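You operate a simulated robot arm through the tools that you are given. There is no shell and no other tool. Be economical: measure what you need, move in short steps, check, and stop when the job is done.

Carry out the task below with a simulated robot arm. There is one attempt and no reset: what you move stays moved.

## Task
Stack the box marked "L44" from the top of the big counter on top of the box labelled "L21". Take the white plant pot from the top of the big counter and put it on the middle shelf of the low shelving. Take the brown dabber and leave it in the parcel well. Put the blue coil from the top of the big counter on the top of the sideboard and the orange coil on the top of the low shelving. Put one of the weights from the top of the big counter on the long counter. Open the bronze drawer. The order is free. Set down upright: brown dabber.

The check looks at the end state, three seconds after you hand in, the way a careful person would. Anything else that was tipped, shoved, dropped, spilled or broken makes it a failure.

## Robot
A 6-joint arm with a two-finger parallel gripper on a trunk, on a base that drives. Base frame: it is fixed to the floor where the robot stands at the start and does not move with it; the origin is under the middle of the robot, x ahead of it, y to its left, z up; the surface under the hand at the start is at about z = 0.6. Readings come in m, rad, newtons and seconds.
Its first joint turns from -2.897 to 2.897 rad. Places, roughly: box [0.75, 0, 0.75]; bronze drawer [-2.4, 11, 0.9]; brown dabber (4x4x6 cm) [1.6, 0.6, 0.6]; coil [1.25, 0.75, 0.5]; long counter [0.7, 4.9, 0.8]; middle shelf of the low shelving [2.3, 1.5, 0.5]; parcel well (19x25 cm) [1.3, 0.3, 0.48]; plant pot [1.5, 0.75, 0.75]; top of the low shelving [2.2, 1.7, 0.8]; top of the sideboard [-0.1, -0.7, 0.6]; weight [1.25, 1, 0.5]. Payload 3.91 kg.
The tool frame sits at the grasp point between the pads (the TCP): z along the fingers, y along the line on which they close. The tips reach 0.03 m beyond it. The gripper opens to 0.11 m. The fingers are 0.02 m wide and 0.01 m thick; the gripper's body (0.048 by 0.112 m) begins 0.055 m behind the TCP.
Orientation is told as [roll, pitch, yaw] about the base's x, y, z axes, in that order, counted from this pose: with the fingers straight down and closing along the base's y, the tool's x points along the base's -x, its y along +y and its z along -z.

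## Interface
- The arm moves only by the tool jog_arm. Its argument "motion" is one flat list of numbers, 7 for each row, row after row: the shift along the tool's x, y, z in m, then the turn, a rotation vector about the tool's x, y, z in rad, then the finger opening in m, from 0 to 0.11. In form: [x, y, z, rx, ry, rz, jaw, x, y, z, rx, ry, rz, jaw, ...]. A call has 1 to 10 rows; each row shifts and turns the commanded pose from where the row before left it, along the tool's axes as they then stand. Rows are played at 5 a second. More than 0.05 m and 0.15 rad between two rows, or a gripper value outside its range, and nothing of the call is played. Where a pose cannot be reached the arm comes as near as it can. A force on the tool above 40 N (or 10 N above the force at the start of the call, whichever is more), or a blocked arm, ends the call early, and 0.2 s more pass. Each finger travels about 0.108 m/s and halts on what it meets, pressing with about 27 N; the grip force reading is that of the motor and also rises with nothing between the fingers. The clock runs only during rows and for 0.2 s after the last one: add rows that do not move to give the fingers time. The reply holds the time, the measured pose of the TCP, the force on the tool along the base axes, the opening and the grip force, in the units named above and with some noise, with the torque about the TCP (base axes, N m) and any sound that the robot's microphone picked up.
- Cameras (640 x 400 px; columns grow to the right, rows downward): "scene" is now at [0.6575, 0.1155, 0.9554]; the picture's right is [0.00, -0.96, -0.28], its down [-0.43, -0.26, 0.86] and it looks along [-0.90, 0.12, -0.41] (base axes); focal length 214 px, centre (320, 200). "wrist" rides on the gripper at [0.072, 0.017, -0.103] in the tool frame; the picture's right is [-0.23, 0.97, 0.00], its down [-0.76, -0.18, -0.62] and it looks along [-0.61, -0.14, 0.78] (tool axes); focal length 222 px, centre (320, 200).
- grab_frame(camera): a new picture of that camera. The clock stands still meanwhile.
- drive_base(legs): drives the robot by 1 to 6 legs, each [ahead, left, turn to the left] in m, m and rad, along the robot's own axes; the way and the turn of a leg run together, so that a leg with both is an arc; at most 1.5 m and 3.142 rad a leg. The arm and the cameras ride along, it lands a little off, and it stops where it bumps. It gives what a move gives.
- turn_head(pan, tilt): turns the head with the scene camera to pan (to the left, within 1.396 rad either way) and tilt (down, from -0.506 to 1.204), counted from straight ahead of the robot. It gives what a move gives.
- probe_pixels(camera, pixels): for up to 12 pixels [column, row] of the newest picture of that camera ("zoom" is the newest enlarged one), the place [x, y, z] in the base frame of the surface seen there, good to about 0.002 m, but the place of the scene camera against the robot may be out by one fixed shift of up to 0.018 m in any direction. The clock stands still meanwhile.
- inspect(camera, box): a new picture of the part [left, top, right, bottom] of that camera's present view, enlarged. The clock stands still meanwhile.
- close_job(): hands the job in; it is judged then, once.

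Go step by step. Measure first, check grasps and placings, and put right what went wrong. The budget is 131 turns and 144 pictures, counting those below and the enlarged ones. Unless the task says otherwise, let go and move clear before handing in.

The tools are called after "Emit:" as name(argument=value, ...) on one line, values as JSON. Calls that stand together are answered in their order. jog_arm: Moves the arm, as the interface text tells. Its arguments: {"type":"object","properties":{"motion":{"type":"array","items":{"type":"number"}}},"required":["motion"]} The other tools are called the same way: drive_base (legs) drives the base; turn_head (pan, tilt) turns the head that bears the scene camera; grab_frame (camera) takes a picture; probe_pixels (camera, pixels) gives the place of the surface under pixels of a picture; inspect (camera, box) takes an enlarged picture of a part of a camera's view; close_job () hands the job in.

At the start:

```text
clock: 0.0
tcp_pos: [0.6436, 0.1074, 0.8753]
tcp_rot: [-0.001, -0.001, -0.001]
ft_force: [-1.0, 0.0, 0.2]
ft_torque: [-0.02, 0.02, -0.01]
width: 0.1099
gripper_force: 0.0
robot x, y, heading: [-0.0019, -0.0013, 0.001]
head pan, tilt: [0.288, 1.124]
```

scene: 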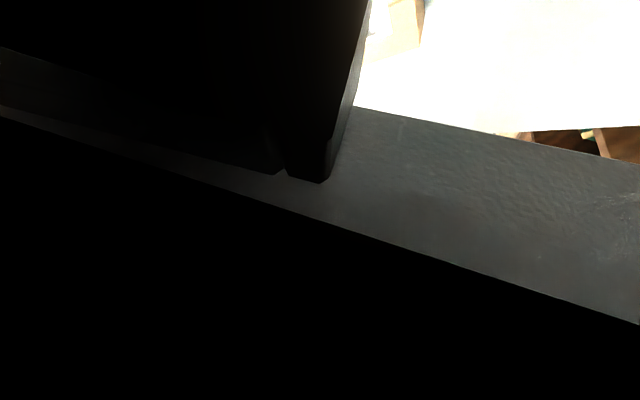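
wrist: 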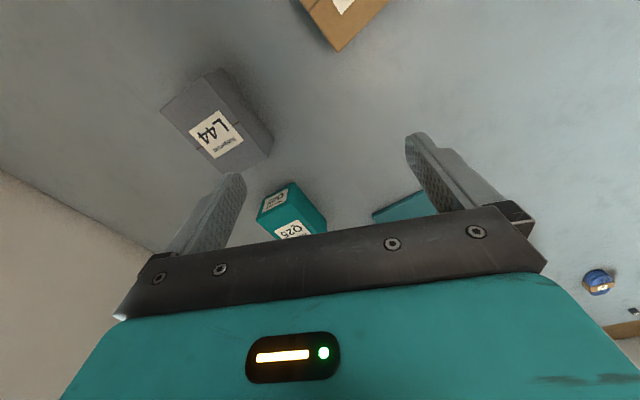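

The wrist picture shows the L44 box (210,130), a teal Q25 box, a box at the top and a blue item at (598,283). The scene picture looks backwards and upside down, so I'll turn the head to see how it behaves.

Emit:
turn_head(pan=0.0, tilt=0.5)

Emit:
grab_frame(camera="scene")

Emit:
probe_pixels(camera="wrist", pixels=[[210, 130], [280, 200], [335, 30], [598, 283], [400, 205], [350, 120]])

```text
clock: 1.0
tcp_pos: [0.6425, 0.1067, 0.876]
tcp_rot: [0.0, 0.0, -0.001]
ft_force: [-0.1, 0.2, -0.6]
ft_torque: [0.03, -0.04, 0.02]
width: 0.1098
gripper_force: 0.0
robot x, y, heading: [0.0008, -0.0045, 0.001]
head pan, tilt: [0.0, 0.499]
```

```text
141 pictures are left
```

scene: 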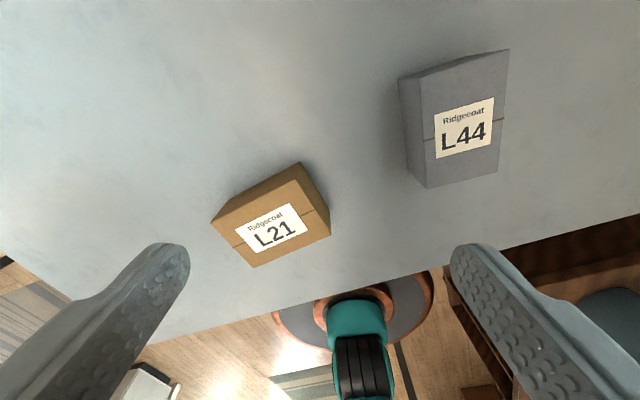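

```text
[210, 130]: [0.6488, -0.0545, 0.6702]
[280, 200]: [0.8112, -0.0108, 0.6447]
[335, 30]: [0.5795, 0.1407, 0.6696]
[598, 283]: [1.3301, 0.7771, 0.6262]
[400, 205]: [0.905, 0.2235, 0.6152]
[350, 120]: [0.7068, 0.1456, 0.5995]
```

The scene camera looks down from the hand: L21 at (270,220), L44 at (460,130), fingers at both sides. I'll tilt it up to look forward and to the left.

Emit:
turn_head(pan=0.0, tilt=-0.5)

Emit:
grab_frame(camera="scene")

Emit:
turn_head(pan=1.0, tilt=-0.5)

Emit:
grab_frame(camera="scene")

Emit:
inspect(camera="wrist", box=[120, 0, 440, 200])

```text
clock: 2.3
tcp_pos: [0.6446, 0.1069, 0.8756]
tcp_rot: [0.0, -0.001, 0.0]
ft_force: [-0.5, -0.1, -0.4]
ft_torque: [0.03, 0.0, 0.01]
width: 0.1099
gripper_force: 0.2
robot x, y, heading: [-0.0016, 0.0001, 0.003]
head pan, tilt: [0.0, -0.499]
```

```text
140 pictures are left
```

scene: 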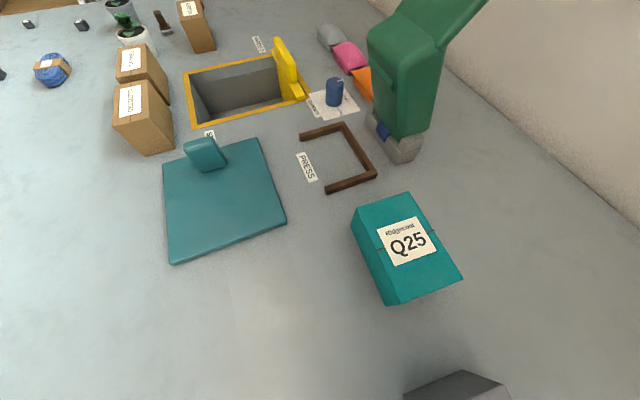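

```text
clock: 3.6
tcp_pos: [0.6429, 0.1073, 0.8747]
tcp_rot: [-0.001, 0.0, -0.001]
ft_force: [-0.3, 0.9, 0.1]
ft_torque: [0.01, -0.03, 0.0]
width: 0.1098
gripper_force: 0.0
robot x, y, heading: [0.0019, -0.0025, -0.003]
head pan, tilt: [1.0, -0.499]
```

```text
139 pictures are left
```

scene: 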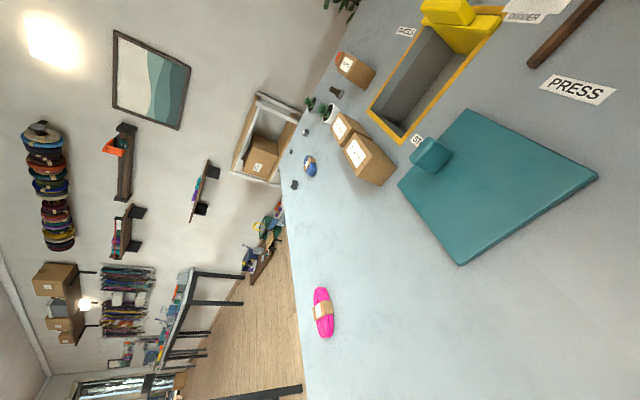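

```text
2.00 times, centred on (280, 100) of wrist
```

zoom: 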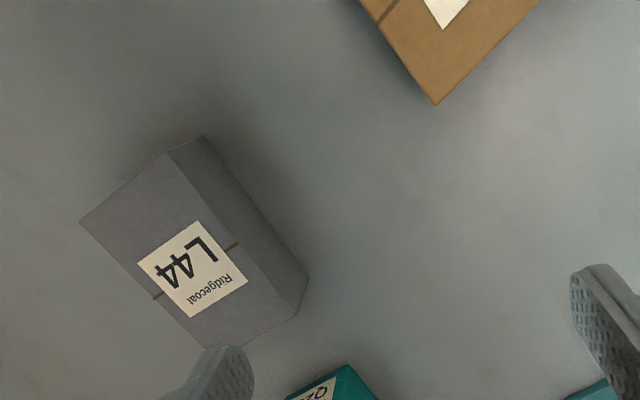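

The survey shows blue coil (52,70), pot (135,38), brown dabber (163,22), and weights at (80,25), (28,24). I'll zoom the far area and probe it.

Emit:
turn_head(pan=0.3, tilt=-0.506)

Emit:
grab_frame(camera="scene")

Emit:
inspect(camera="scene", box=[80, 0, 320, 150])

Emit:
inspect(camera="scene", box=[260, 0, 580, 200])

```text
clock: 4.6
tcp_pos: [0.643, 0.1068, 0.8765]
tcp_rot: [-0.001, 0.0, 0.0]
ft_force: [-0.4, -0.1, 0.9]
ft_torque: [-0.01, 0.03, -0.01]
width: 0.1097
gripper_force: 0.0
robot x, y, heading: [0.002, -0.0012, -0.003]
head pan, tilt: [0.3, -0.499]
```

```text
137 pictures are left
```

scene: 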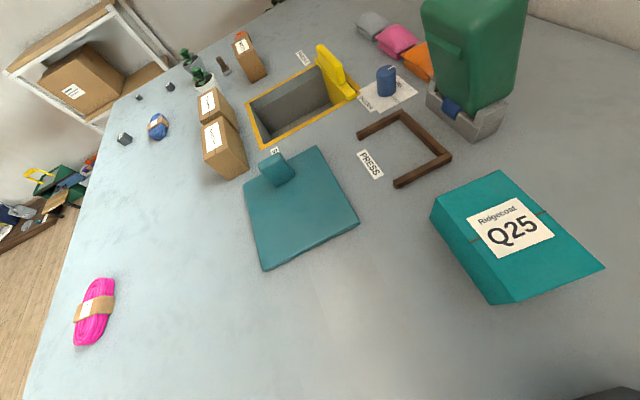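

```text
2.67 times, centred on (200, 75) of scene
```

zoom: 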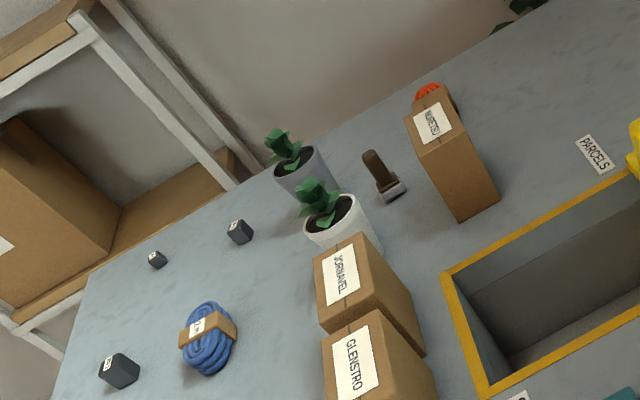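

```text
2.00 times, centred on (420, 100) of scene
```

zoom: 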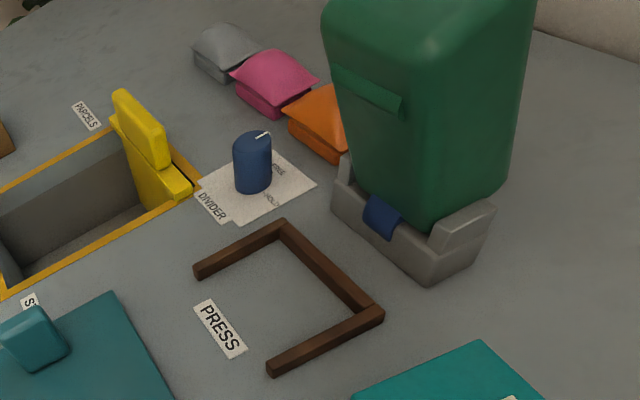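

Everything I need is in view. I'll probe places in the current scene frame for planning drives.

Emit:
probe_pixels(camera="scene", pixels=[[158, 124], [123, 138], [170, 87], [138, 97], [201, 82], [223, 68], [238, 38], [215, 133], [290, 115], [20, 395], [135, 82], [110, 70]])

Emit:
turn_head(pan=0.6, tilt=-0.506)

Emit:
grab_frame(camera="scene")

Emit:
turn_head(pan=-1.3, tilt=0.5)

Emit:
grab_frame(camera="scene")

```text
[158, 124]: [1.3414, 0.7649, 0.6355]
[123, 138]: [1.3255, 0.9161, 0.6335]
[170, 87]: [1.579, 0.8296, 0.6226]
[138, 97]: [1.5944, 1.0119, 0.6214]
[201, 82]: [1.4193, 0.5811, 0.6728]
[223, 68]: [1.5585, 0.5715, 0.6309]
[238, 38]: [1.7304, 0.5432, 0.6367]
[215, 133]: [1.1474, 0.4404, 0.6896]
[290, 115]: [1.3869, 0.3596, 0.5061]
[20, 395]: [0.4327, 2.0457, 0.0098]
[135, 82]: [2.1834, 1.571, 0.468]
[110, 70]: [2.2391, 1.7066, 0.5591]
```

```text
clock: 5.4
tcp_pos: [0.6427, 0.1077, 0.8752]
tcp_rot: [0.001, 0.002, -0.001]
ft_force: [-0.3, 0.2, 0.4]
ft_torque: [-0.04, 0.01, 0.01]
width: 0.1098
gripper_force: 0.0
robot x, y, heading: [-0.0017, 0.0032, -0.005]
head pan, tilt: [0.6, -0.499]
```

```text
134 pictures are left
```

scene: 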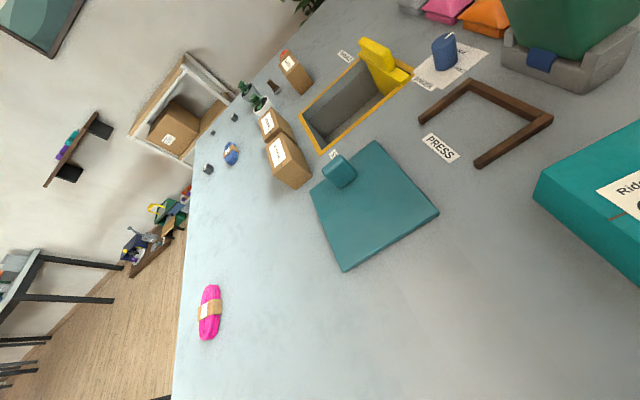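

```text
clock: 7.3
tcp_pos: [0.6423, 0.107, 0.8756]
tcp_rot: [0.0, 0.0, 0.001]
ft_force: [0.5, -0.3, -0.7]
ft_torque: [-0.01, 0.01, 0.03]
width: 0.11
gripper_force: 0.1
robot x, y, heading: [-0.001, 0.0028, -0.003]
head pan, tilt: [-1.3, 0.499]
```

```text
133 pictures are left
```

scene: 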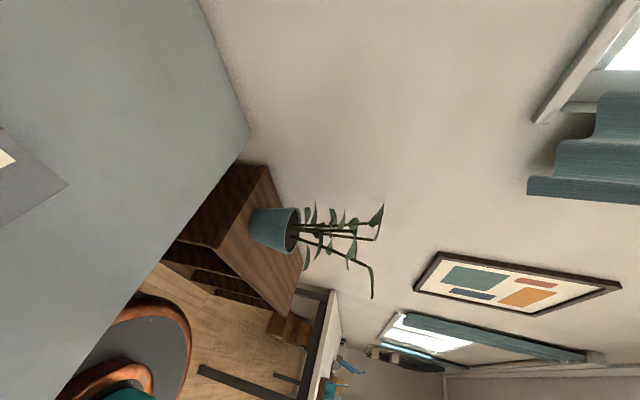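

The sideboard has a potted plant on it at (275,230), behind-right of the robot. I start with the boxes, measuring L44 and L21 with the wrist camera.

Emit:
turn_head(pan=0.0, tilt=0.2)

Emit:
grab_frame(camera="scene")

Emit:
grab_frame(camera="wrist")

Emit:
probe_pixels(camera="wrist", pixels=[[163, 110], [203, 80], [222, 172], [246, 150], [223, 70], [271, 138], [267, 155], [230, 110], [190, 125], [337, 48], [303, 3], [386, 3]])

```text
clock: 8.8
tcp_pos: [0.6438, 0.1075, 0.8752]
tcp_rot: [0.001, -0.001, 0.0]
ft_force: [0.1, 0.1, -0.2]
ft_torque: [0.03, -0.01, 0.0]
width: 0.1101
gripper_force: 0.1
robot x, y, heading: [0.0013, -0.0017, 0.001]
head pan, tilt: [0.0, 0.201]
```

```text
132 pictures are left
```

scene: 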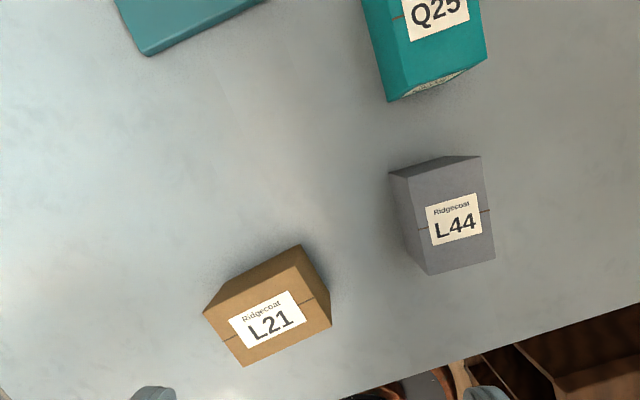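

```text
131 pictures are left
```

wrist: 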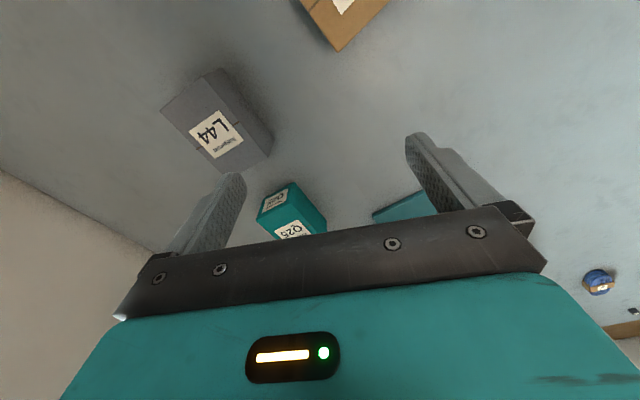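

```text
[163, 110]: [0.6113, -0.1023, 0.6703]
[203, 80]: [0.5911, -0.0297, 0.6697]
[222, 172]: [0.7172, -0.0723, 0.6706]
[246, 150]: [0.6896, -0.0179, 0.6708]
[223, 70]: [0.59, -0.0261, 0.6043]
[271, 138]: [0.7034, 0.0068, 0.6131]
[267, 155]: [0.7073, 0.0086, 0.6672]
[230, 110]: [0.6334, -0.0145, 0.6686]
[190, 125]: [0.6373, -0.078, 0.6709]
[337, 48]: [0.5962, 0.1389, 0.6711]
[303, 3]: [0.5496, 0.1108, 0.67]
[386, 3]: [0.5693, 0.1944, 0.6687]
```

L44 is about 0.078×0.125×0.07, centred near (0.659,-0.047). I'll use the scene view for L21, calibrating its shift on L44.

Emit:
inspect(camera="scene", box=[190, 140, 510, 380])

```text
1.67 times, centred on (350, 260) of scene
```

zoom: 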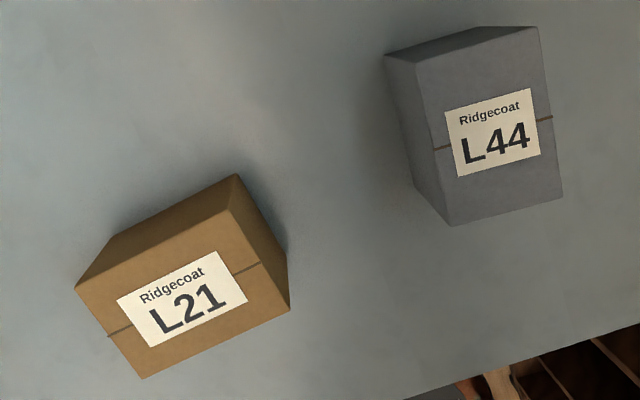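

Zoom shows top corners of L44 at (418,65),(540,28),(562,198),(450,225) and of L21 at (78,288),(230,208),(290,308),(142,378). I probe just inside these.

Emit:
probe_pixels(camera="zoom", pixels=[[420, 67], [537, 31], [559, 196], [452, 222], [80, 291], [230, 213], [287, 307], [143, 375], [185, 300], [490, 80], [350, 200]])

```text
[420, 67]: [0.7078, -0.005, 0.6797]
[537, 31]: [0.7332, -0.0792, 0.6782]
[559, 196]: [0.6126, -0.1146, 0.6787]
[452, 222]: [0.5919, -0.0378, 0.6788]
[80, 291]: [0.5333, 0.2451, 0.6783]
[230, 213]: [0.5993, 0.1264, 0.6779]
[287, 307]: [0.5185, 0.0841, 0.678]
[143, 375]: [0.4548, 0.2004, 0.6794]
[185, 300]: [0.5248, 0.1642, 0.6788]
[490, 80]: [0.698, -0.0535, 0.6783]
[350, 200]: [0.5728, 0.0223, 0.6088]
```

The scene camera reads about (+0.002,-0.012,+0.009) off; corrected L21 centre is (0.5245,0.176), long axis at -61°, top at 0.67. I move over L44, turn +0.30 rad, and go down partway.

Emit:
jog_arm(motion=[-0.004, -0.0385, 0, 0, 0, 0, 0.11, -0.004, -0.0385, 0, 0, 0, 0, 0.11, -0.004, -0.0385, 0, 0, 0, 0, 0.11, -0.0035, -0.0385, 0, 0, 0, 0, 0.11, 0, 0, 0, 0, 0, -0.15, 0.11, 0, 0, 0, 0, 0, -0.15, 0.11, 0, 0, 0.045, 0, 0, 0, 0.11, 0, 0, 0.045, 0, 0, 0, 0.11, 0, 0, 0.03, 0, 0, 0, 0.11, 0, 0, 0, 0, 0, 0, 0.11])

Emit:
grab_frame(camera="scene")

Emit:
grab_frame(camera="wrist")

```text
clock: 11.0
tcp_pos: [0.658, -0.0449, 0.7545]
tcp_rot: [0.001, -0.001, 0.3]
ft_force: [-0.1, 0.5, -0.2]
ft_torque: [-0.01, -0.03, 0.02]
width: 0.11
gripper_force: 0.0
robot x, y, heading: [-0.0009, 0.0024, 0.001]
head pan, tilt: [0.0, 0.201]
```

```text
129 pictures are left
```

scene: 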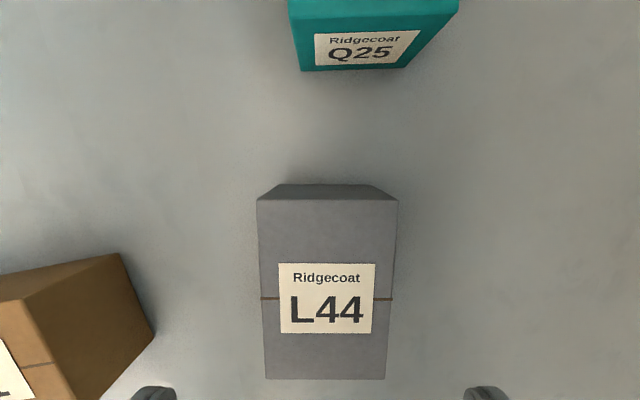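

```text
128 pictures are left
```

wrist: 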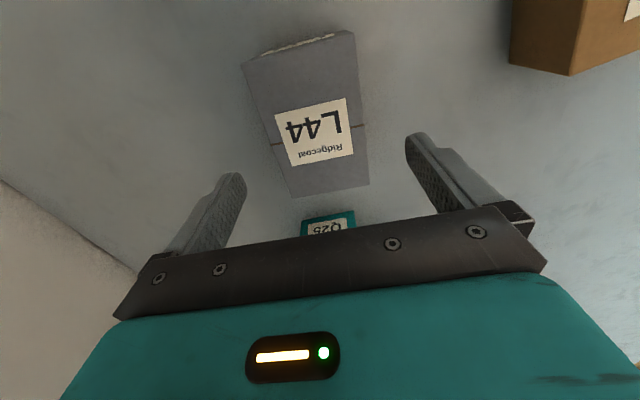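

Box edges are parallel to the fingers and centred between them. I descend to z≈0.64 and close.

Emit:
jog_arm(motion=[0, 0, 0.04, 0, 0, 0, 0.11, 0, 0, 0.04, 0, 0, 0, 0.11, 0, 0, 0.036, 0, 0, 0, 0.11, 0, 0, 0, 0, 0, 0, 0.11, 0, 0, 0, 0, 0, 0, 0.06, 0, 0, 0, 0, 0, 0, 0.06, 0, 0, 0, 0, 0, 0, 0.06])

Emit:
grab_frame(camera="wrist")

```text
clock: 12.6
tcp_pos: [0.6574, -0.046, 0.639]
tcp_rot: [0.0, 0.0, 0.301]
ft_force: [-0.5, 0.2, -0.4]
ft_torque: [-0.05, 0.0, 0.0]
width: 0.0848
gripper_force: 27.1
robot x, y, heading: [0.0036, -0.0022, 0.001]
head pan, tilt: [0.0, 0.201]
```

```text
127 pictures are left
```

wrist: 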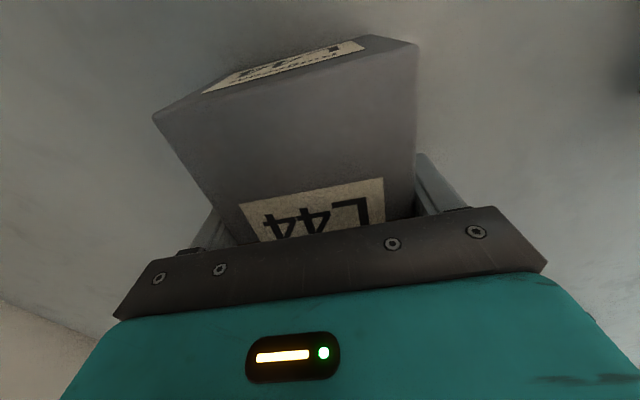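

Gripped (width 0.085, 27 N). I lift 0.13 and turn -1.36 rad to match L21.

Emit:
jog_arm(motion=[0, 0, -0.02, 0, 0, 0, 0.06, 0, 0, -0.04, 0, 0, 0, 0.06, 0, 0, -0.04, 0, 0, 0, 0.06, 0, 0, -0.035, 0, 0, 0, 0.06])

Emit:
jog_arm(motion=[0, 0, 0, 0, 0, 0.1361, 0.06, 0, 0, 0, 0, 0, 0.1361, 0.06, 0, 0, 0, 0, 0, 0.1361, 0.06, 0, 0, 0, 0, 0, 0.1361, 0.06, 0, 0, 0, 0, 0, 0.1361, 0.06, 0, 0, 0, 0, 0, 0.1361, 0.06, 0, 0, 0, 0, 0, 0.1361, 0.06, 0, 0, 0, 0, 0, 0.1361, 0.06, 0, 0, 0, 0, 0, 0.1361, 0.06, 0, 0, 0, 0, 0, 0.1361, 0.06])

Emit:
grab_frame(camera="wrist")

```text
clock: 13.6
tcp_pos: [0.6581, -0.0479, 0.7734]
tcp_rot: [0.001, 0.0, 0.3]
ft_force: [0.3, -0.1, -1.7]
ft_torque: [-0.02, 0.01, 0.01]
width: 0.0849
gripper_force: 27.1
robot x, y, heading: [0.0001, 0.0013, -0.001]
head pan, tilt: [0.0, 0.201]
```

```text
clock: 15.8
tcp_pos: [0.6589, -0.0468, 0.7752]
tcp_rot: [0.0, -0.001, -1.063]
ft_force: [0.7, -0.4, -1.6]
ft_torque: [0.01, 0.04, -0.02]
width: 0.0847
gripper_force: 26.9
robot x, y, heading: [-0.0017, -0.0014, -0.0]
head pan, tilt: [0.0, 0.201]
```

```text
126 pictures are left
```

wrist: 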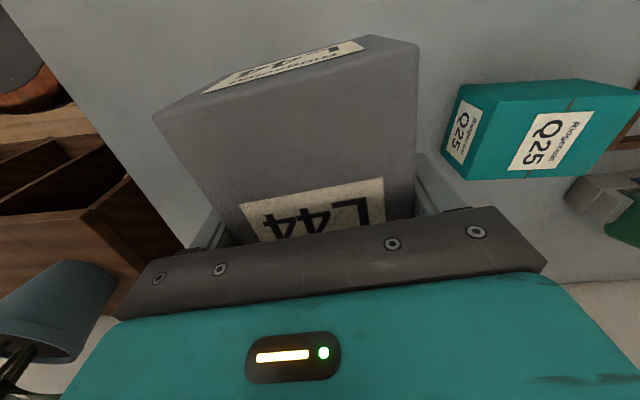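

I move the held box above L21 (base shift -0.134, +0.223) and look.

Emit:
jog_arm(motion=[0.0433, -0.0014, 0, 0, 0, 0, 0.06, 0.0433, -0.0014, 0, 0, 0, 0, 0.06, 0.0433, -0.0014, 0, 0, 0, 0, 0.06, 0.0433, -0.0014, 0, 0, 0, 0, 0.06, 0.0433, -0.0014, 0, 0, 0, 0, 0.06, 0.0433, -0.0014, 0, 0, 0, 0, 0.06, 0, 0, 0, 0, 0, 0, 0.06])

Emit:
grab_frame(camera="wrist")

Emit:
grab_frame(camera="scene")

```text
clock: 17.4
tcp_pos: [0.5242, 0.1743, 0.7738]
tcp_rot: [-0.001, 0.0, -1.062]
ft_force: [0.8, 0.5, -1.3]
ft_torque: [0.02, 0.06, 0.0]
width: 0.0849
gripper_force: 26.6
robot x, y, heading: [-0.0037, -0.0017, -0.007]
head pan, tilt: [0.0, 0.201]
```

```text
125 pictures are left
```

wrist: 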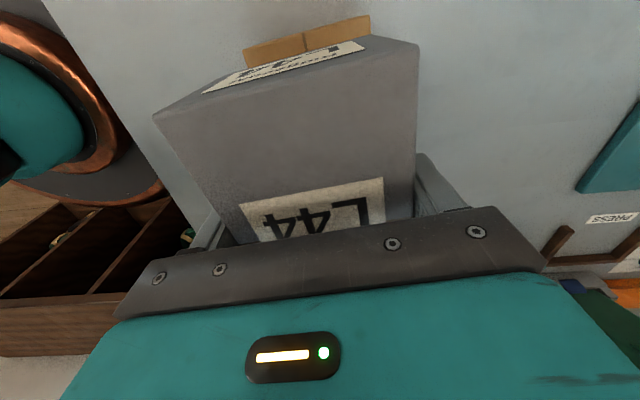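

```text
124 pictures are left
```

scene: 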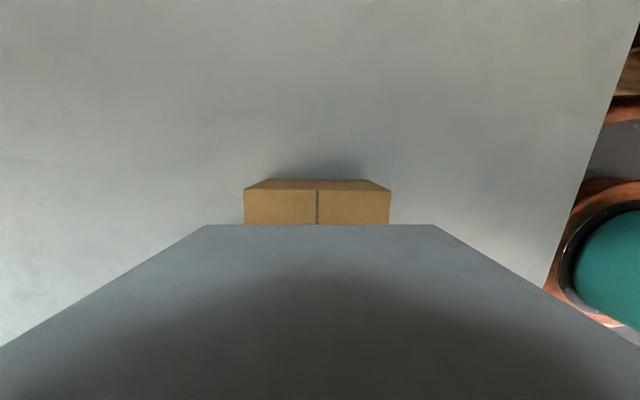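

L21 (245–390 px) lies centred and parallel under L44. I lower until contact.

Emit:
jog_arm(motion=[0, 0, 0.03, 0, 0, 0, 0.06, 0, 0, 0.025, 0, 0, 0, 0.06, 0, 0, 0.004, 0, 0, 0, 0.06, 0, 0, 0.003, 0, 0, 0, 0.06, 0, 0, 0.002, 0, 0, 0, 0.06, 0, 0, 0, 0, 0, 0, 0.06])

Emit:
grab_frame(camera="scene")

```text
clock: 18.8
tcp_pos: [0.5244, 0.176, 0.7102]
tcp_rot: [-0.001, 0.001, -1.062]
ft_force: [0.1, 0.6, -1.1]
ft_torque: [0.03, 0.01, -0.04]
width: 0.085
gripper_force: 27.3
robot x, y, heading: [0.0058, -0.001, -0.001]
head pan, tilt: [0.0, 0.201]
```

```text
123 pictures are left
```

scene: 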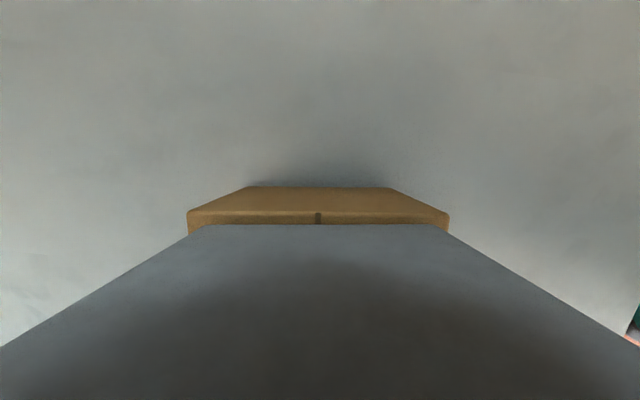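

Not quite in contact yet (force still -1 N, box weight). I lower by 1 mm steps.

Emit:
jog_arm(motion=[0, 0, 0.001, 0, 0, 0, 0.06, 0, 0, 0.001, 0, 0, 0, 0.06, 0, 0, 0, 0, 0, 0, 0.06])

```text
clock: 19.6
tcp_pos: [0.5244, 0.1756, 0.7081]
tcp_rot: [0.001, 0.0, -1.062]
ft_force: [0.2, 0.6, 1.7]
ft_torque: [-0.04, -0.03, -0.04]
width: 0.0846
gripper_force: 27.1
robot x, y, heading: [-0.0023, 0.0029, 0.001]
head pan, tilt: [0.0, 0.201]
```

Contact (+1.7 N). I open and lift.

Emit:
jog_arm(motion=[0, 0, 0, 0, 0, 0, 0.095, 0, 0, 0, 0, 0, 0, 0.11, 0, 0, 0, 0, 0, 0, 0.11, 0, 0, -0.04, 0, 0, 0, 0.11, 0, 0, -0.05, 0, 0, 0, 0.11, 0, 0, -0.05, 0, 0, 0, 0.11, 0, 0, -0.05, 0, 0, 0, 0.11])

Emit:
grab_frame(camera="wrist")

Emit:
grab_frame(camera="scene")

```text
clock: 21.2
tcp_pos: [0.5274, 0.1751, 0.8987]
tcp_rot: [-0.001, -0.002, -1.06]
ft_force: [0.6, 0.2, 0.2]
ft_torque: [0.0, 0.02, -0.03]
width: 0.1101
gripper_force: 0.1
robot x, y, heading: [-0.0009, 0.0034, 0.001]
head pan, tilt: [0.0, 0.201]
```

```text
122 pictures are left
```

wrist: 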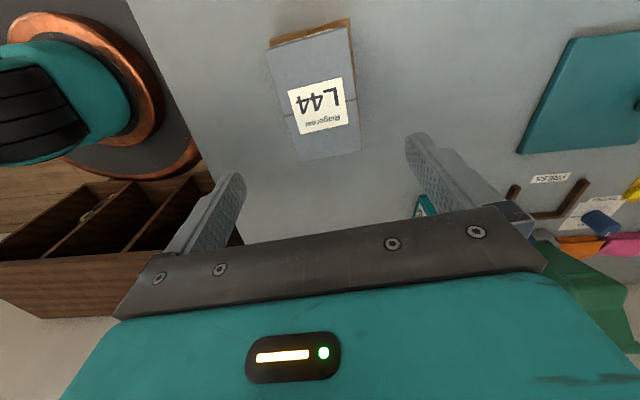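

```text
121 pictures are left
```

scene: 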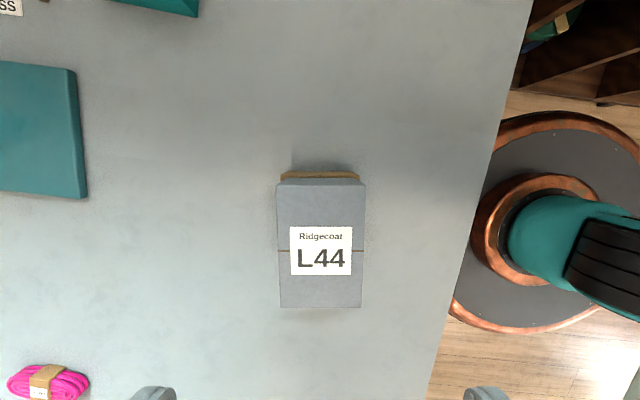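

L44 sits neatly on L21. Now I turn the hand back toward the left and survey the floor and the left side.

Emit:
jog_arm(motion=[0, 0, -0.01, 0, 0, -0.15, 0.11, 0, 0, -0.01, 0, 0, -0.15, 0.11, 0, 0, -0.01, 0, 0, -0.15, 0.11, 0, 0, -0.01, 0, 0, -0.15, 0.11, 0, 0, 0, 0, 0, -0.15, 0.11, 0, 0, 0, 0, 0, -0.15, 0.11, 0, 0, 0, 0, 0, -0.15, 0.11, 0, 0, 0, 0, 0, -0.15, 0.11, 0, 0, 0, 0, 0, -0.15, 0.11, 0, 0, 0, 0, 0, -0.15, 0.11])

Emit:
turn_head(pan=0.7, tilt=-0.506)

Emit:
grab_frame(camera="scene")

Emit:
turn_head(pan=1.2, tilt=-0.3)

Emit:
grab_frame(camera="scene")

```text
clock: 23.4
tcp_pos: [0.5245, 0.1766, 0.9371]
tcp_rot: [0.0, 0.0, 0.441]
ft_force: [-0.1, 0.6, 0.5]
ft_torque: [0.06, 0.02, 0.01]
width: 0.1098
gripper_force: 0.1
robot x, y, heading: [0.0022, -0.0001, 0.002]
head pan, tilt: [0.0, 0.201]
```

```text
clock: 24.4
tcp_pos: [0.5241, 0.1764, 0.9383]
tcp_rot: [0.001, 0.001, 0.436]
ft_force: [0.5, -0.1, -0.3]
ft_torque: [0.0, -0.01, 0.0]
width: 0.1098
gripper_force: 0.1
robot x, y, heading: [-0.0001, 0.0003, -0.003]
head pan, tilt: [0.7, -0.499]
```

```text
120 pictures are left
```

scene: 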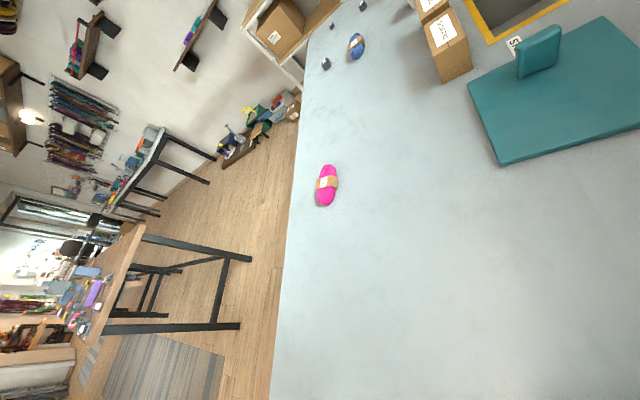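

```text
clock: 25.4
tcp_pos: [0.5228, 0.1763, 0.9392]
tcp_rot: [0.0, 0.0, 0.436]
ft_force: [0.1, 0.7, 0.4]
ft_torque: [-0.02, 0.01, -0.02]
width: 0.1097
gripper_force: 0.0
robot x, y, heading: [-0.0005, 0.0006, -0.004]
head pan, tilt: [1.201, -0.3]
```

```text
119 pictures are left
```

scene: 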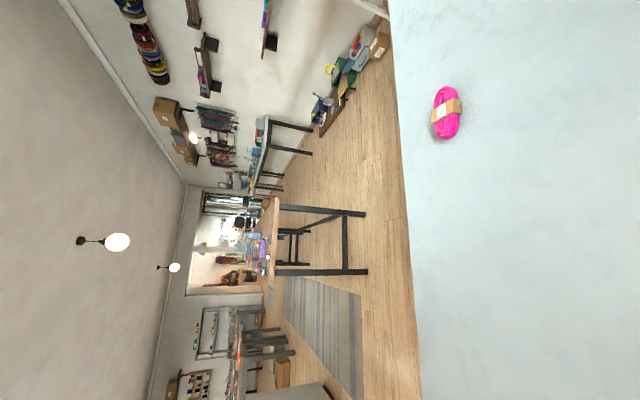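

I see the counter's left edge, clutter along the +x wall, and tables further left. Probing for navigation.

Emit:
probe_pixels(camera="scene", pixels=[[394, 40], [410, 240], [422, 380], [325, 130], [340, 100], [312, 152], [366, 213], [367, 270], [268, 240], [268, 150], [395, 10], [280, 210]])

Emit:
inspect(camera="scene", box=[160, 90, 400, 240])

Emit:
inspect(camera="scene", box=[160, 190, 400, 400])

```text
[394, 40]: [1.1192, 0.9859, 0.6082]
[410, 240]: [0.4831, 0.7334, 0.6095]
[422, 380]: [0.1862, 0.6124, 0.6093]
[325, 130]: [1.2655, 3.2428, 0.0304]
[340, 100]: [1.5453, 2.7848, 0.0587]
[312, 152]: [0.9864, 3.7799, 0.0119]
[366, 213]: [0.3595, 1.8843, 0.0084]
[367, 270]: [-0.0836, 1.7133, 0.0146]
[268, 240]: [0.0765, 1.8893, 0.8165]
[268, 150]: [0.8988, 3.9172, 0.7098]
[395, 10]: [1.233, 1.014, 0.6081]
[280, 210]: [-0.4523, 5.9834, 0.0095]
```

```text
2.67 times, centred on (280, 165) of scene
```

zoom: 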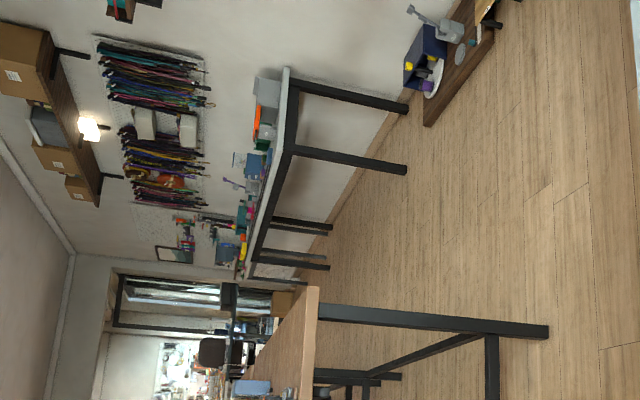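

```text
1.90 times, centred on (280, 295) of scene
```

zoom: 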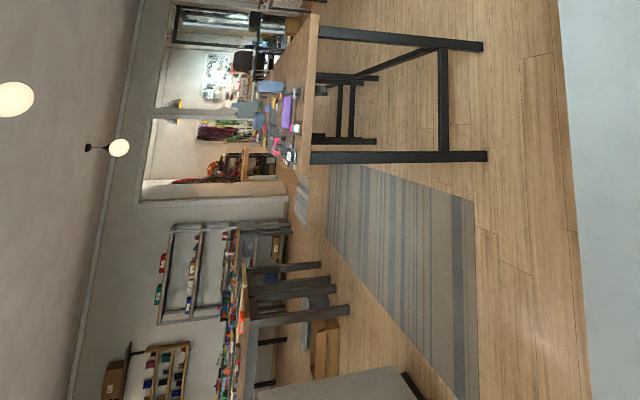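

The room is turned about +21.7° from my frame (u=(0.93,0.37), v=(-0.37,0.93)); the aisle between counter edge (v≈0.5) and table end (v≈1.62) leads to the shelving. I'll turn left 0.378, slide left 0.95, then go ahead 0.9 first.

Emit:
drive_base(legs=[[0, 0, 0.378], [0, 0.95, 0], [0.8, 0, 0]])

Emit:
turn_head(pan=-0.4, tilt=-0.4)

Emit:
grab_frame(camera="scene")

Emit:
grab_frame(camera="wrist")

```text
clock: 35.3
tcp_pos: [0.797, 1.544, 0.9385]
tcp_rot: [0.0, -0.001, 0.827]
ft_force: [-0.6, 0.0, 0.3]
ft_torque: [0.03, 0.04, 0.02]
width: 0.1103
gripper_force: 0.1
robot x, y, heading: [0.3779, 1.181, 0.385]
head pan, tilt: [1.201, -0.3]
```

```text
clock: 37.0
tcp_pos: [0.7962, 1.543, 0.9391]
tcp_rot: [0.0, 0.0, 0.826]
ft_force: [0.1, -0.3, -0.7]
ft_torque: [-0.02, -0.02, -0.01]
width: 0.11
gripper_force: 0.1
robot x, y, heading: [0.3809, 1.1809, 0.388]
head pan, tilt: [-0.4, -0.4]
```

```text
116 pictures are left
```

scene: 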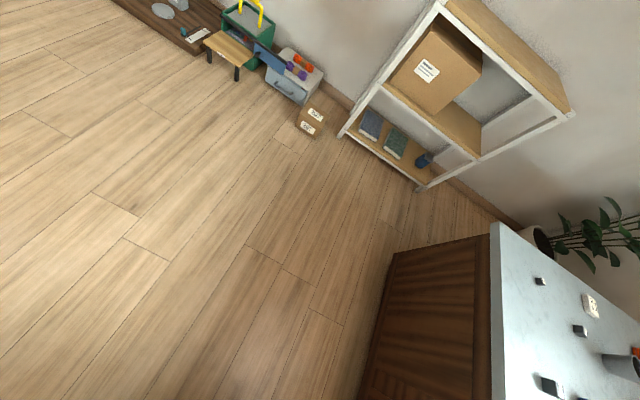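

```text
115 pictures are left
```

wrist: 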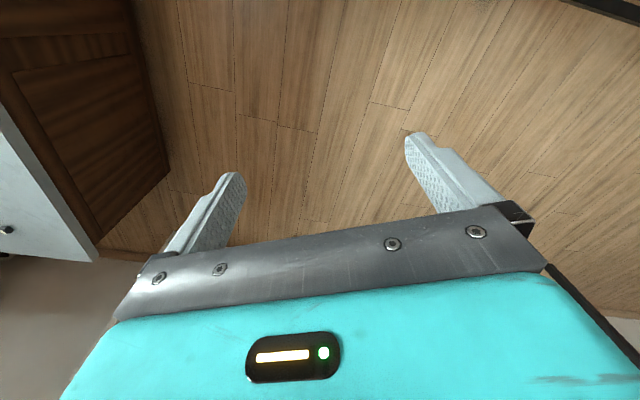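

The way to the shelving is clear; its middle shelf is free right of the carton. I probe the shelving, the floor box and the counter corner.

Emit:
probe_pixels(camera="scene", pixels=[[440, 10], [572, 112], [500, 45], [480, 155], [385, 88], [460, 128], [345, 130], [430, 183], [300, 125], [495, 230], [490, 130], [545, 75]])

Emit:
inspect(camera="scene", box=[320, 0, 640, 200])

```text
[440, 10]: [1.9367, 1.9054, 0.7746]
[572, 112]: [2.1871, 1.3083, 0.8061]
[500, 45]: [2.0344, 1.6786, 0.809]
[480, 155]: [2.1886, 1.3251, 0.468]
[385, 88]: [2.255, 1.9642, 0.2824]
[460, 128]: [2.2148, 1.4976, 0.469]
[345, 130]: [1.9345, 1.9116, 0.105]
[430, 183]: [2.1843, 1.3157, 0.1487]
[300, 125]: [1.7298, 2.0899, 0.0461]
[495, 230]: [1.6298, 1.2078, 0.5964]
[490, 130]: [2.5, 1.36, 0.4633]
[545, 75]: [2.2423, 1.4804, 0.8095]
```

```text
2.00 times, centred on (480, 100) of scene
```

zoom: 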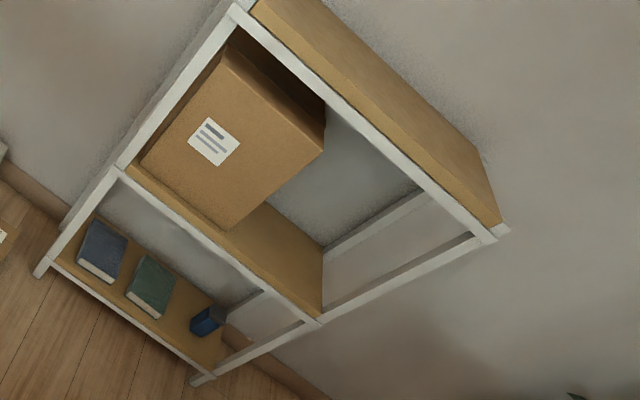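

Shelving front lies at u≈2.51, v 0.41–1.06, top z≈0.80, middle shelf z≈0.46. I drive along the aisle to u≈1.65 and turn right to face the counter.

Emit:
drive_base(legs=[[0.8, -0.05, 0], [0, 0, -1.57]])

Emit:
turn_head(pan=-0.2, tilt=-0.4)

Emit:
grab_frame(camera="scene")

Emit:
grab_frame(camera="wrist")

```text
clock: 45.1
tcp_pos: [1.5078, 1.0194, 0.9381]
tcp_rot: [-0.001, -0.001, -0.733]
ft_force: [-0.6, -0.1, 0.1]
ft_torque: [0.01, -0.02, -0.04]
width: 0.1099
gripper_force: 0.1
robot x, y, heading: [1.1442, 1.4353, -1.173]
head pan, tilt: [-0.4, -0.4]
```

```text
clock: 45.8
tcp_pos: [1.5086, 1.0183, 0.9382]
tcp_rot: [0.001, -0.001, -0.734]
ft_force: [-0.3, -0.4, 0.1]
ft_torque: [0.02, 0.0, -0.02]
width: 0.1101
gripper_force: 0.0
robot x, y, heading: [1.1422, 1.4339, -1.173]
head pan, tilt: [-0.201, -0.4]
```

```text
113 pictures are left
```

scene: 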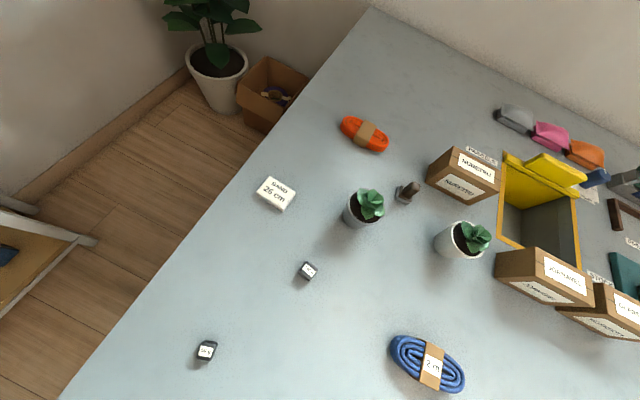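

```text
112 pictures are left
```

wrist: 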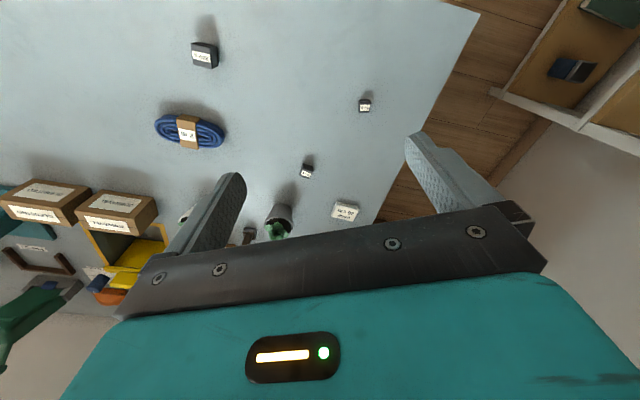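

Clear view: white pot (462,240), grey pot (362,207), dabber (408,190), orange coil (365,133), blue coil (428,365), weights (308,270),(207,350). I inspect and probe.

Emit:
inspect(camera="scene", box=[320, 90, 640, 290])

Emit:
probe_pixels(camera="scene", pixels=[[365, 133], [345, 120], [386, 145], [360, 205], [458, 238], [478, 238], [405, 197], [414, 186], [400, 352], [455, 378], [308, 267], [207, 345]])

Emit:
probe_pixels(camera="wrist", pixels=[[204, 52], [189, 130], [165, 120], [218, 136], [307, 170], [365, 104], [345, 208], [248, 233], [280, 212]])

```text
2.00 times, centred on (480, 190) of scene
```

zoom: 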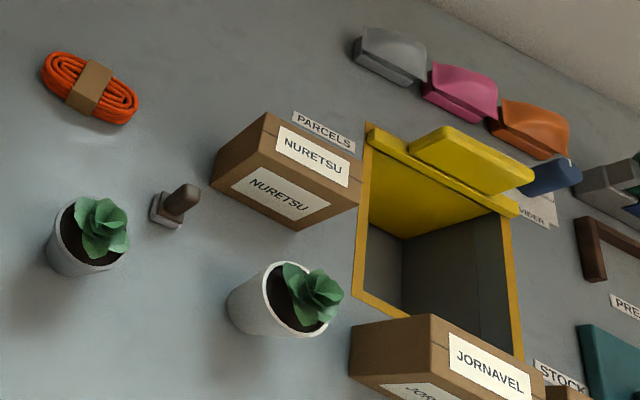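

```text
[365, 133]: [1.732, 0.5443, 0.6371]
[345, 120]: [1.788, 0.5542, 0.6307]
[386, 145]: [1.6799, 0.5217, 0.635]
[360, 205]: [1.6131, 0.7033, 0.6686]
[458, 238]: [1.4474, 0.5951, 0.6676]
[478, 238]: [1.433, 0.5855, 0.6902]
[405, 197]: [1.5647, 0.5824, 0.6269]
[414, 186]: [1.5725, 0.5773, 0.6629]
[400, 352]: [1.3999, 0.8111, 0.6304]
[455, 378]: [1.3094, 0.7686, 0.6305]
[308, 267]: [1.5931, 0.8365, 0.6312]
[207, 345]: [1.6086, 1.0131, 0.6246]
```

```text
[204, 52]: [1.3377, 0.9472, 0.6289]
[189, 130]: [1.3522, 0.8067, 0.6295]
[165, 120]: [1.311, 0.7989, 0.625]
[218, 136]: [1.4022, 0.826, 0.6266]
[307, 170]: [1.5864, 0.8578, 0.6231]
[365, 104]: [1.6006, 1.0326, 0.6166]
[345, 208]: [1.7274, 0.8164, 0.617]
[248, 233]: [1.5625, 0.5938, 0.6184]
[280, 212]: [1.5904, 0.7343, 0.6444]
```

I need to know how close the base can come to the counter; I look down/back at the base with the scene camera and probe well corners.

Emit:
probe_pixels(camera="zoom", pixels=[[358, 298], [364, 130], [515, 345], [512, 222], [440, 270], [392, 255], [470, 295], [240, 130], [430, 320], [350, 335], [370, 215]])

Emit:
turn_head(pan=-0.3, tilt=0.75)

Emit:
grab_frame(camera="scene")

```text
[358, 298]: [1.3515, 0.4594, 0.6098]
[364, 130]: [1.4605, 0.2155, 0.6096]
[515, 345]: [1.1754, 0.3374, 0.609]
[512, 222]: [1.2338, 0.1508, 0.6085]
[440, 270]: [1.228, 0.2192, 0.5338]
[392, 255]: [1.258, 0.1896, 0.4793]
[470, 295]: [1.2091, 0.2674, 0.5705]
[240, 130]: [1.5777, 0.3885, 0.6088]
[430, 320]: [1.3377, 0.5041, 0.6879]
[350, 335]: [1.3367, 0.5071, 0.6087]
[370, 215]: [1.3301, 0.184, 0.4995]
```

```text
clock: 47.2
tcp_pos: [1.509, 1.0194, 0.9385]
tcp_rot: [0.0, 0.002, -0.734]
ft_force: [-0.3, 0.0, -0.7]
ft_torque: [0.02, 0.0, 0.01]
width: 0.1101
gripper_force: 0.1
robot x, y, heading: [1.143, 1.4303, -1.175]
head pan, tilt: [-0.3, 0.75]
```

```text
110 pictures are left
```

scene: 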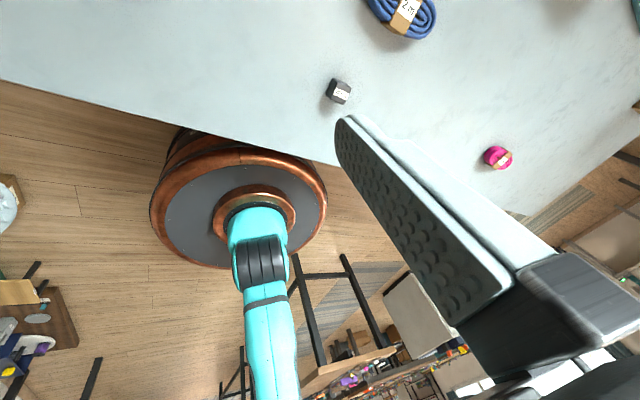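

The base is a round drum at (240,205); I probe its rim and the counter edge.

Emit:
probe_pixels(camera="scene", pixels=[[240, 153], [154, 215], [322, 190], [200, 260], [120, 110], [300, 155], [215, 145], [181, 133]])

```text
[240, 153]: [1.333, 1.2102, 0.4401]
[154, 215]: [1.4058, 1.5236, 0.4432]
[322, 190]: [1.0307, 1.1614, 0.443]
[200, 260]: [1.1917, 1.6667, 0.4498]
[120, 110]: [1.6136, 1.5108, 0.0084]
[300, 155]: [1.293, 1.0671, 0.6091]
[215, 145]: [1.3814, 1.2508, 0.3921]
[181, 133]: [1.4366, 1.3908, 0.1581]
```

Drum radius ≈0.30, so I can stand at v≈0.835 (now 0.91). I drive left 0.21 and ahead 0.07 to reach the orange coil.

Emit:
drive_base(legs=[[0.07, 0.215, -0.018]])

```text
clock: 48.9
tcp_pos: [1.7223, 1.0263, 0.9382]
tcp_rot: [0.0, 0.0, -0.753]
ft_force: [0.5, 0.8, -0.2]
ft_torque: [0.0, -0.01, -0.02]
width: 0.1098
gripper_force: 0.0
robot x, y, heading: [1.3638, 1.448, -1.189]
head pan, tilt: [-0.3, 0.75]
```

I move the hand to a viewpoint before the coil and look with the wrist camera.

Emit:
jog_arm(motion=[-0.0168, -0.0402, 0.0088, 0, 0, 0, 0.11, -0.0168, -0.0402, 0.0088, 0, 0, 0, 0.11, -0.0168, -0.0402, 0.0088, 0, 0, 0, 0.11, -0.0168, -0.0402, 0.0088, 0, 0, 0, 0.11, -0.0168, -0.0402, 0.0088, 0, 0, 0, 0.11, -0.0168, -0.0402, 0.0088, 0, 0, 0, 0.11, -0.0168, -0.0402, 0.0088, 0, 0, 0, 0.11, -0.0168, -0.0402, 0.0088, 0, 0, 0, 0.11, 0, 0, 0, 0, 0, 0, 0.11])

Emit:
grab_frame(camera="wrist")

Emit:
turn_head(pan=0.0, tilt=0.0)

Emit:
grab_frame(camera="scene")

```text
clock: 50.9
tcp_pos: [1.6001, 0.698, 0.8657]
tcp_rot: [-0.001, 0.0, -0.752]
ft_force: [0.2, 0.4, 0.6]
ft_torque: [0.01, 0.02, -0.01]
width: 0.1099
gripper_force: 0.1
robot x, y, heading: [1.365, 1.4453, -1.195]
head pan, tilt: [-0.3, 0.75]
```

```text
109 pictures are left
```

wrist: 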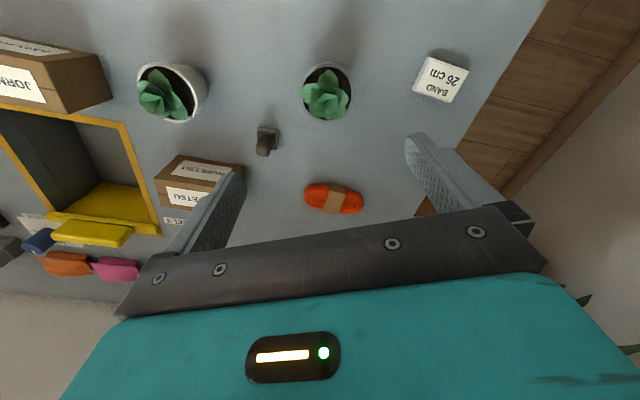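

```text
clock: 52.0
tcp_pos: [1.599, 0.6974, 0.8646]
tcp_rot: [0.002, 0.0, -0.753]
ft_force: [-0.3, 0.1, -0.3]
ft_torque: [0.0, -0.02, -0.01]
width: 0.1099
gripper_force: 0.1
robot x, y, heading: [1.3624, 1.4495, -1.188]
head pan, tilt: [0.0, 0.0]
```

```text
108 pictures are left
```

scene: 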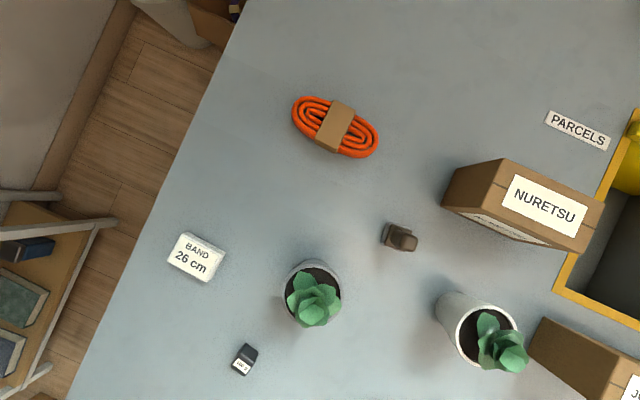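

Good views. I probe coil, dabber and pots in both cameras.

Emit:
probe_pixels(camera="wrist", pixels=[[308, 194], [333, 198], [360, 205], [333, 184], [330, 212], [262, 145], [272, 134], [176, 68], [205, 90], [350, 75], [270, 150], [260, 128]])

Emit:
probe_pixels(camera="scene", pixels=[[295, 112], [335, 126], [377, 144], [345, 103], [325, 148], [404, 240], [388, 236], [410, 228], [462, 330], [519, 325], [490, 310], [300, 290]])

```text
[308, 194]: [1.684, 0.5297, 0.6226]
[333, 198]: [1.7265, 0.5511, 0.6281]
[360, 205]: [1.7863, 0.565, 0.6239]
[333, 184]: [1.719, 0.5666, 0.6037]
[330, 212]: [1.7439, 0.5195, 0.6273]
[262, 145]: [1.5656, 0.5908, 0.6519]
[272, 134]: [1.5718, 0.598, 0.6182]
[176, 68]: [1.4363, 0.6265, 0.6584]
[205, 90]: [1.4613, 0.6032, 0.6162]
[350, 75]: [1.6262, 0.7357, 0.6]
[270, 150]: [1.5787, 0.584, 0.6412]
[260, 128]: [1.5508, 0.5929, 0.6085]
```

```text
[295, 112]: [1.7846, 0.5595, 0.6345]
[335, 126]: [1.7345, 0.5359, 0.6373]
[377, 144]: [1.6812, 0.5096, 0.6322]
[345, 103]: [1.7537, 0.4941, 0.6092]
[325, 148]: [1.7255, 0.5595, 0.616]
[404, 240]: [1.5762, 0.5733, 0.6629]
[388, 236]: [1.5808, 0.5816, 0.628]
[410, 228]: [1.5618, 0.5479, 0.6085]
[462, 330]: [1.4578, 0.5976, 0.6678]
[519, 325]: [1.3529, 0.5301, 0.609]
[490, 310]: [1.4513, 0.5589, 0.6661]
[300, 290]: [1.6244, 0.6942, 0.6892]
```

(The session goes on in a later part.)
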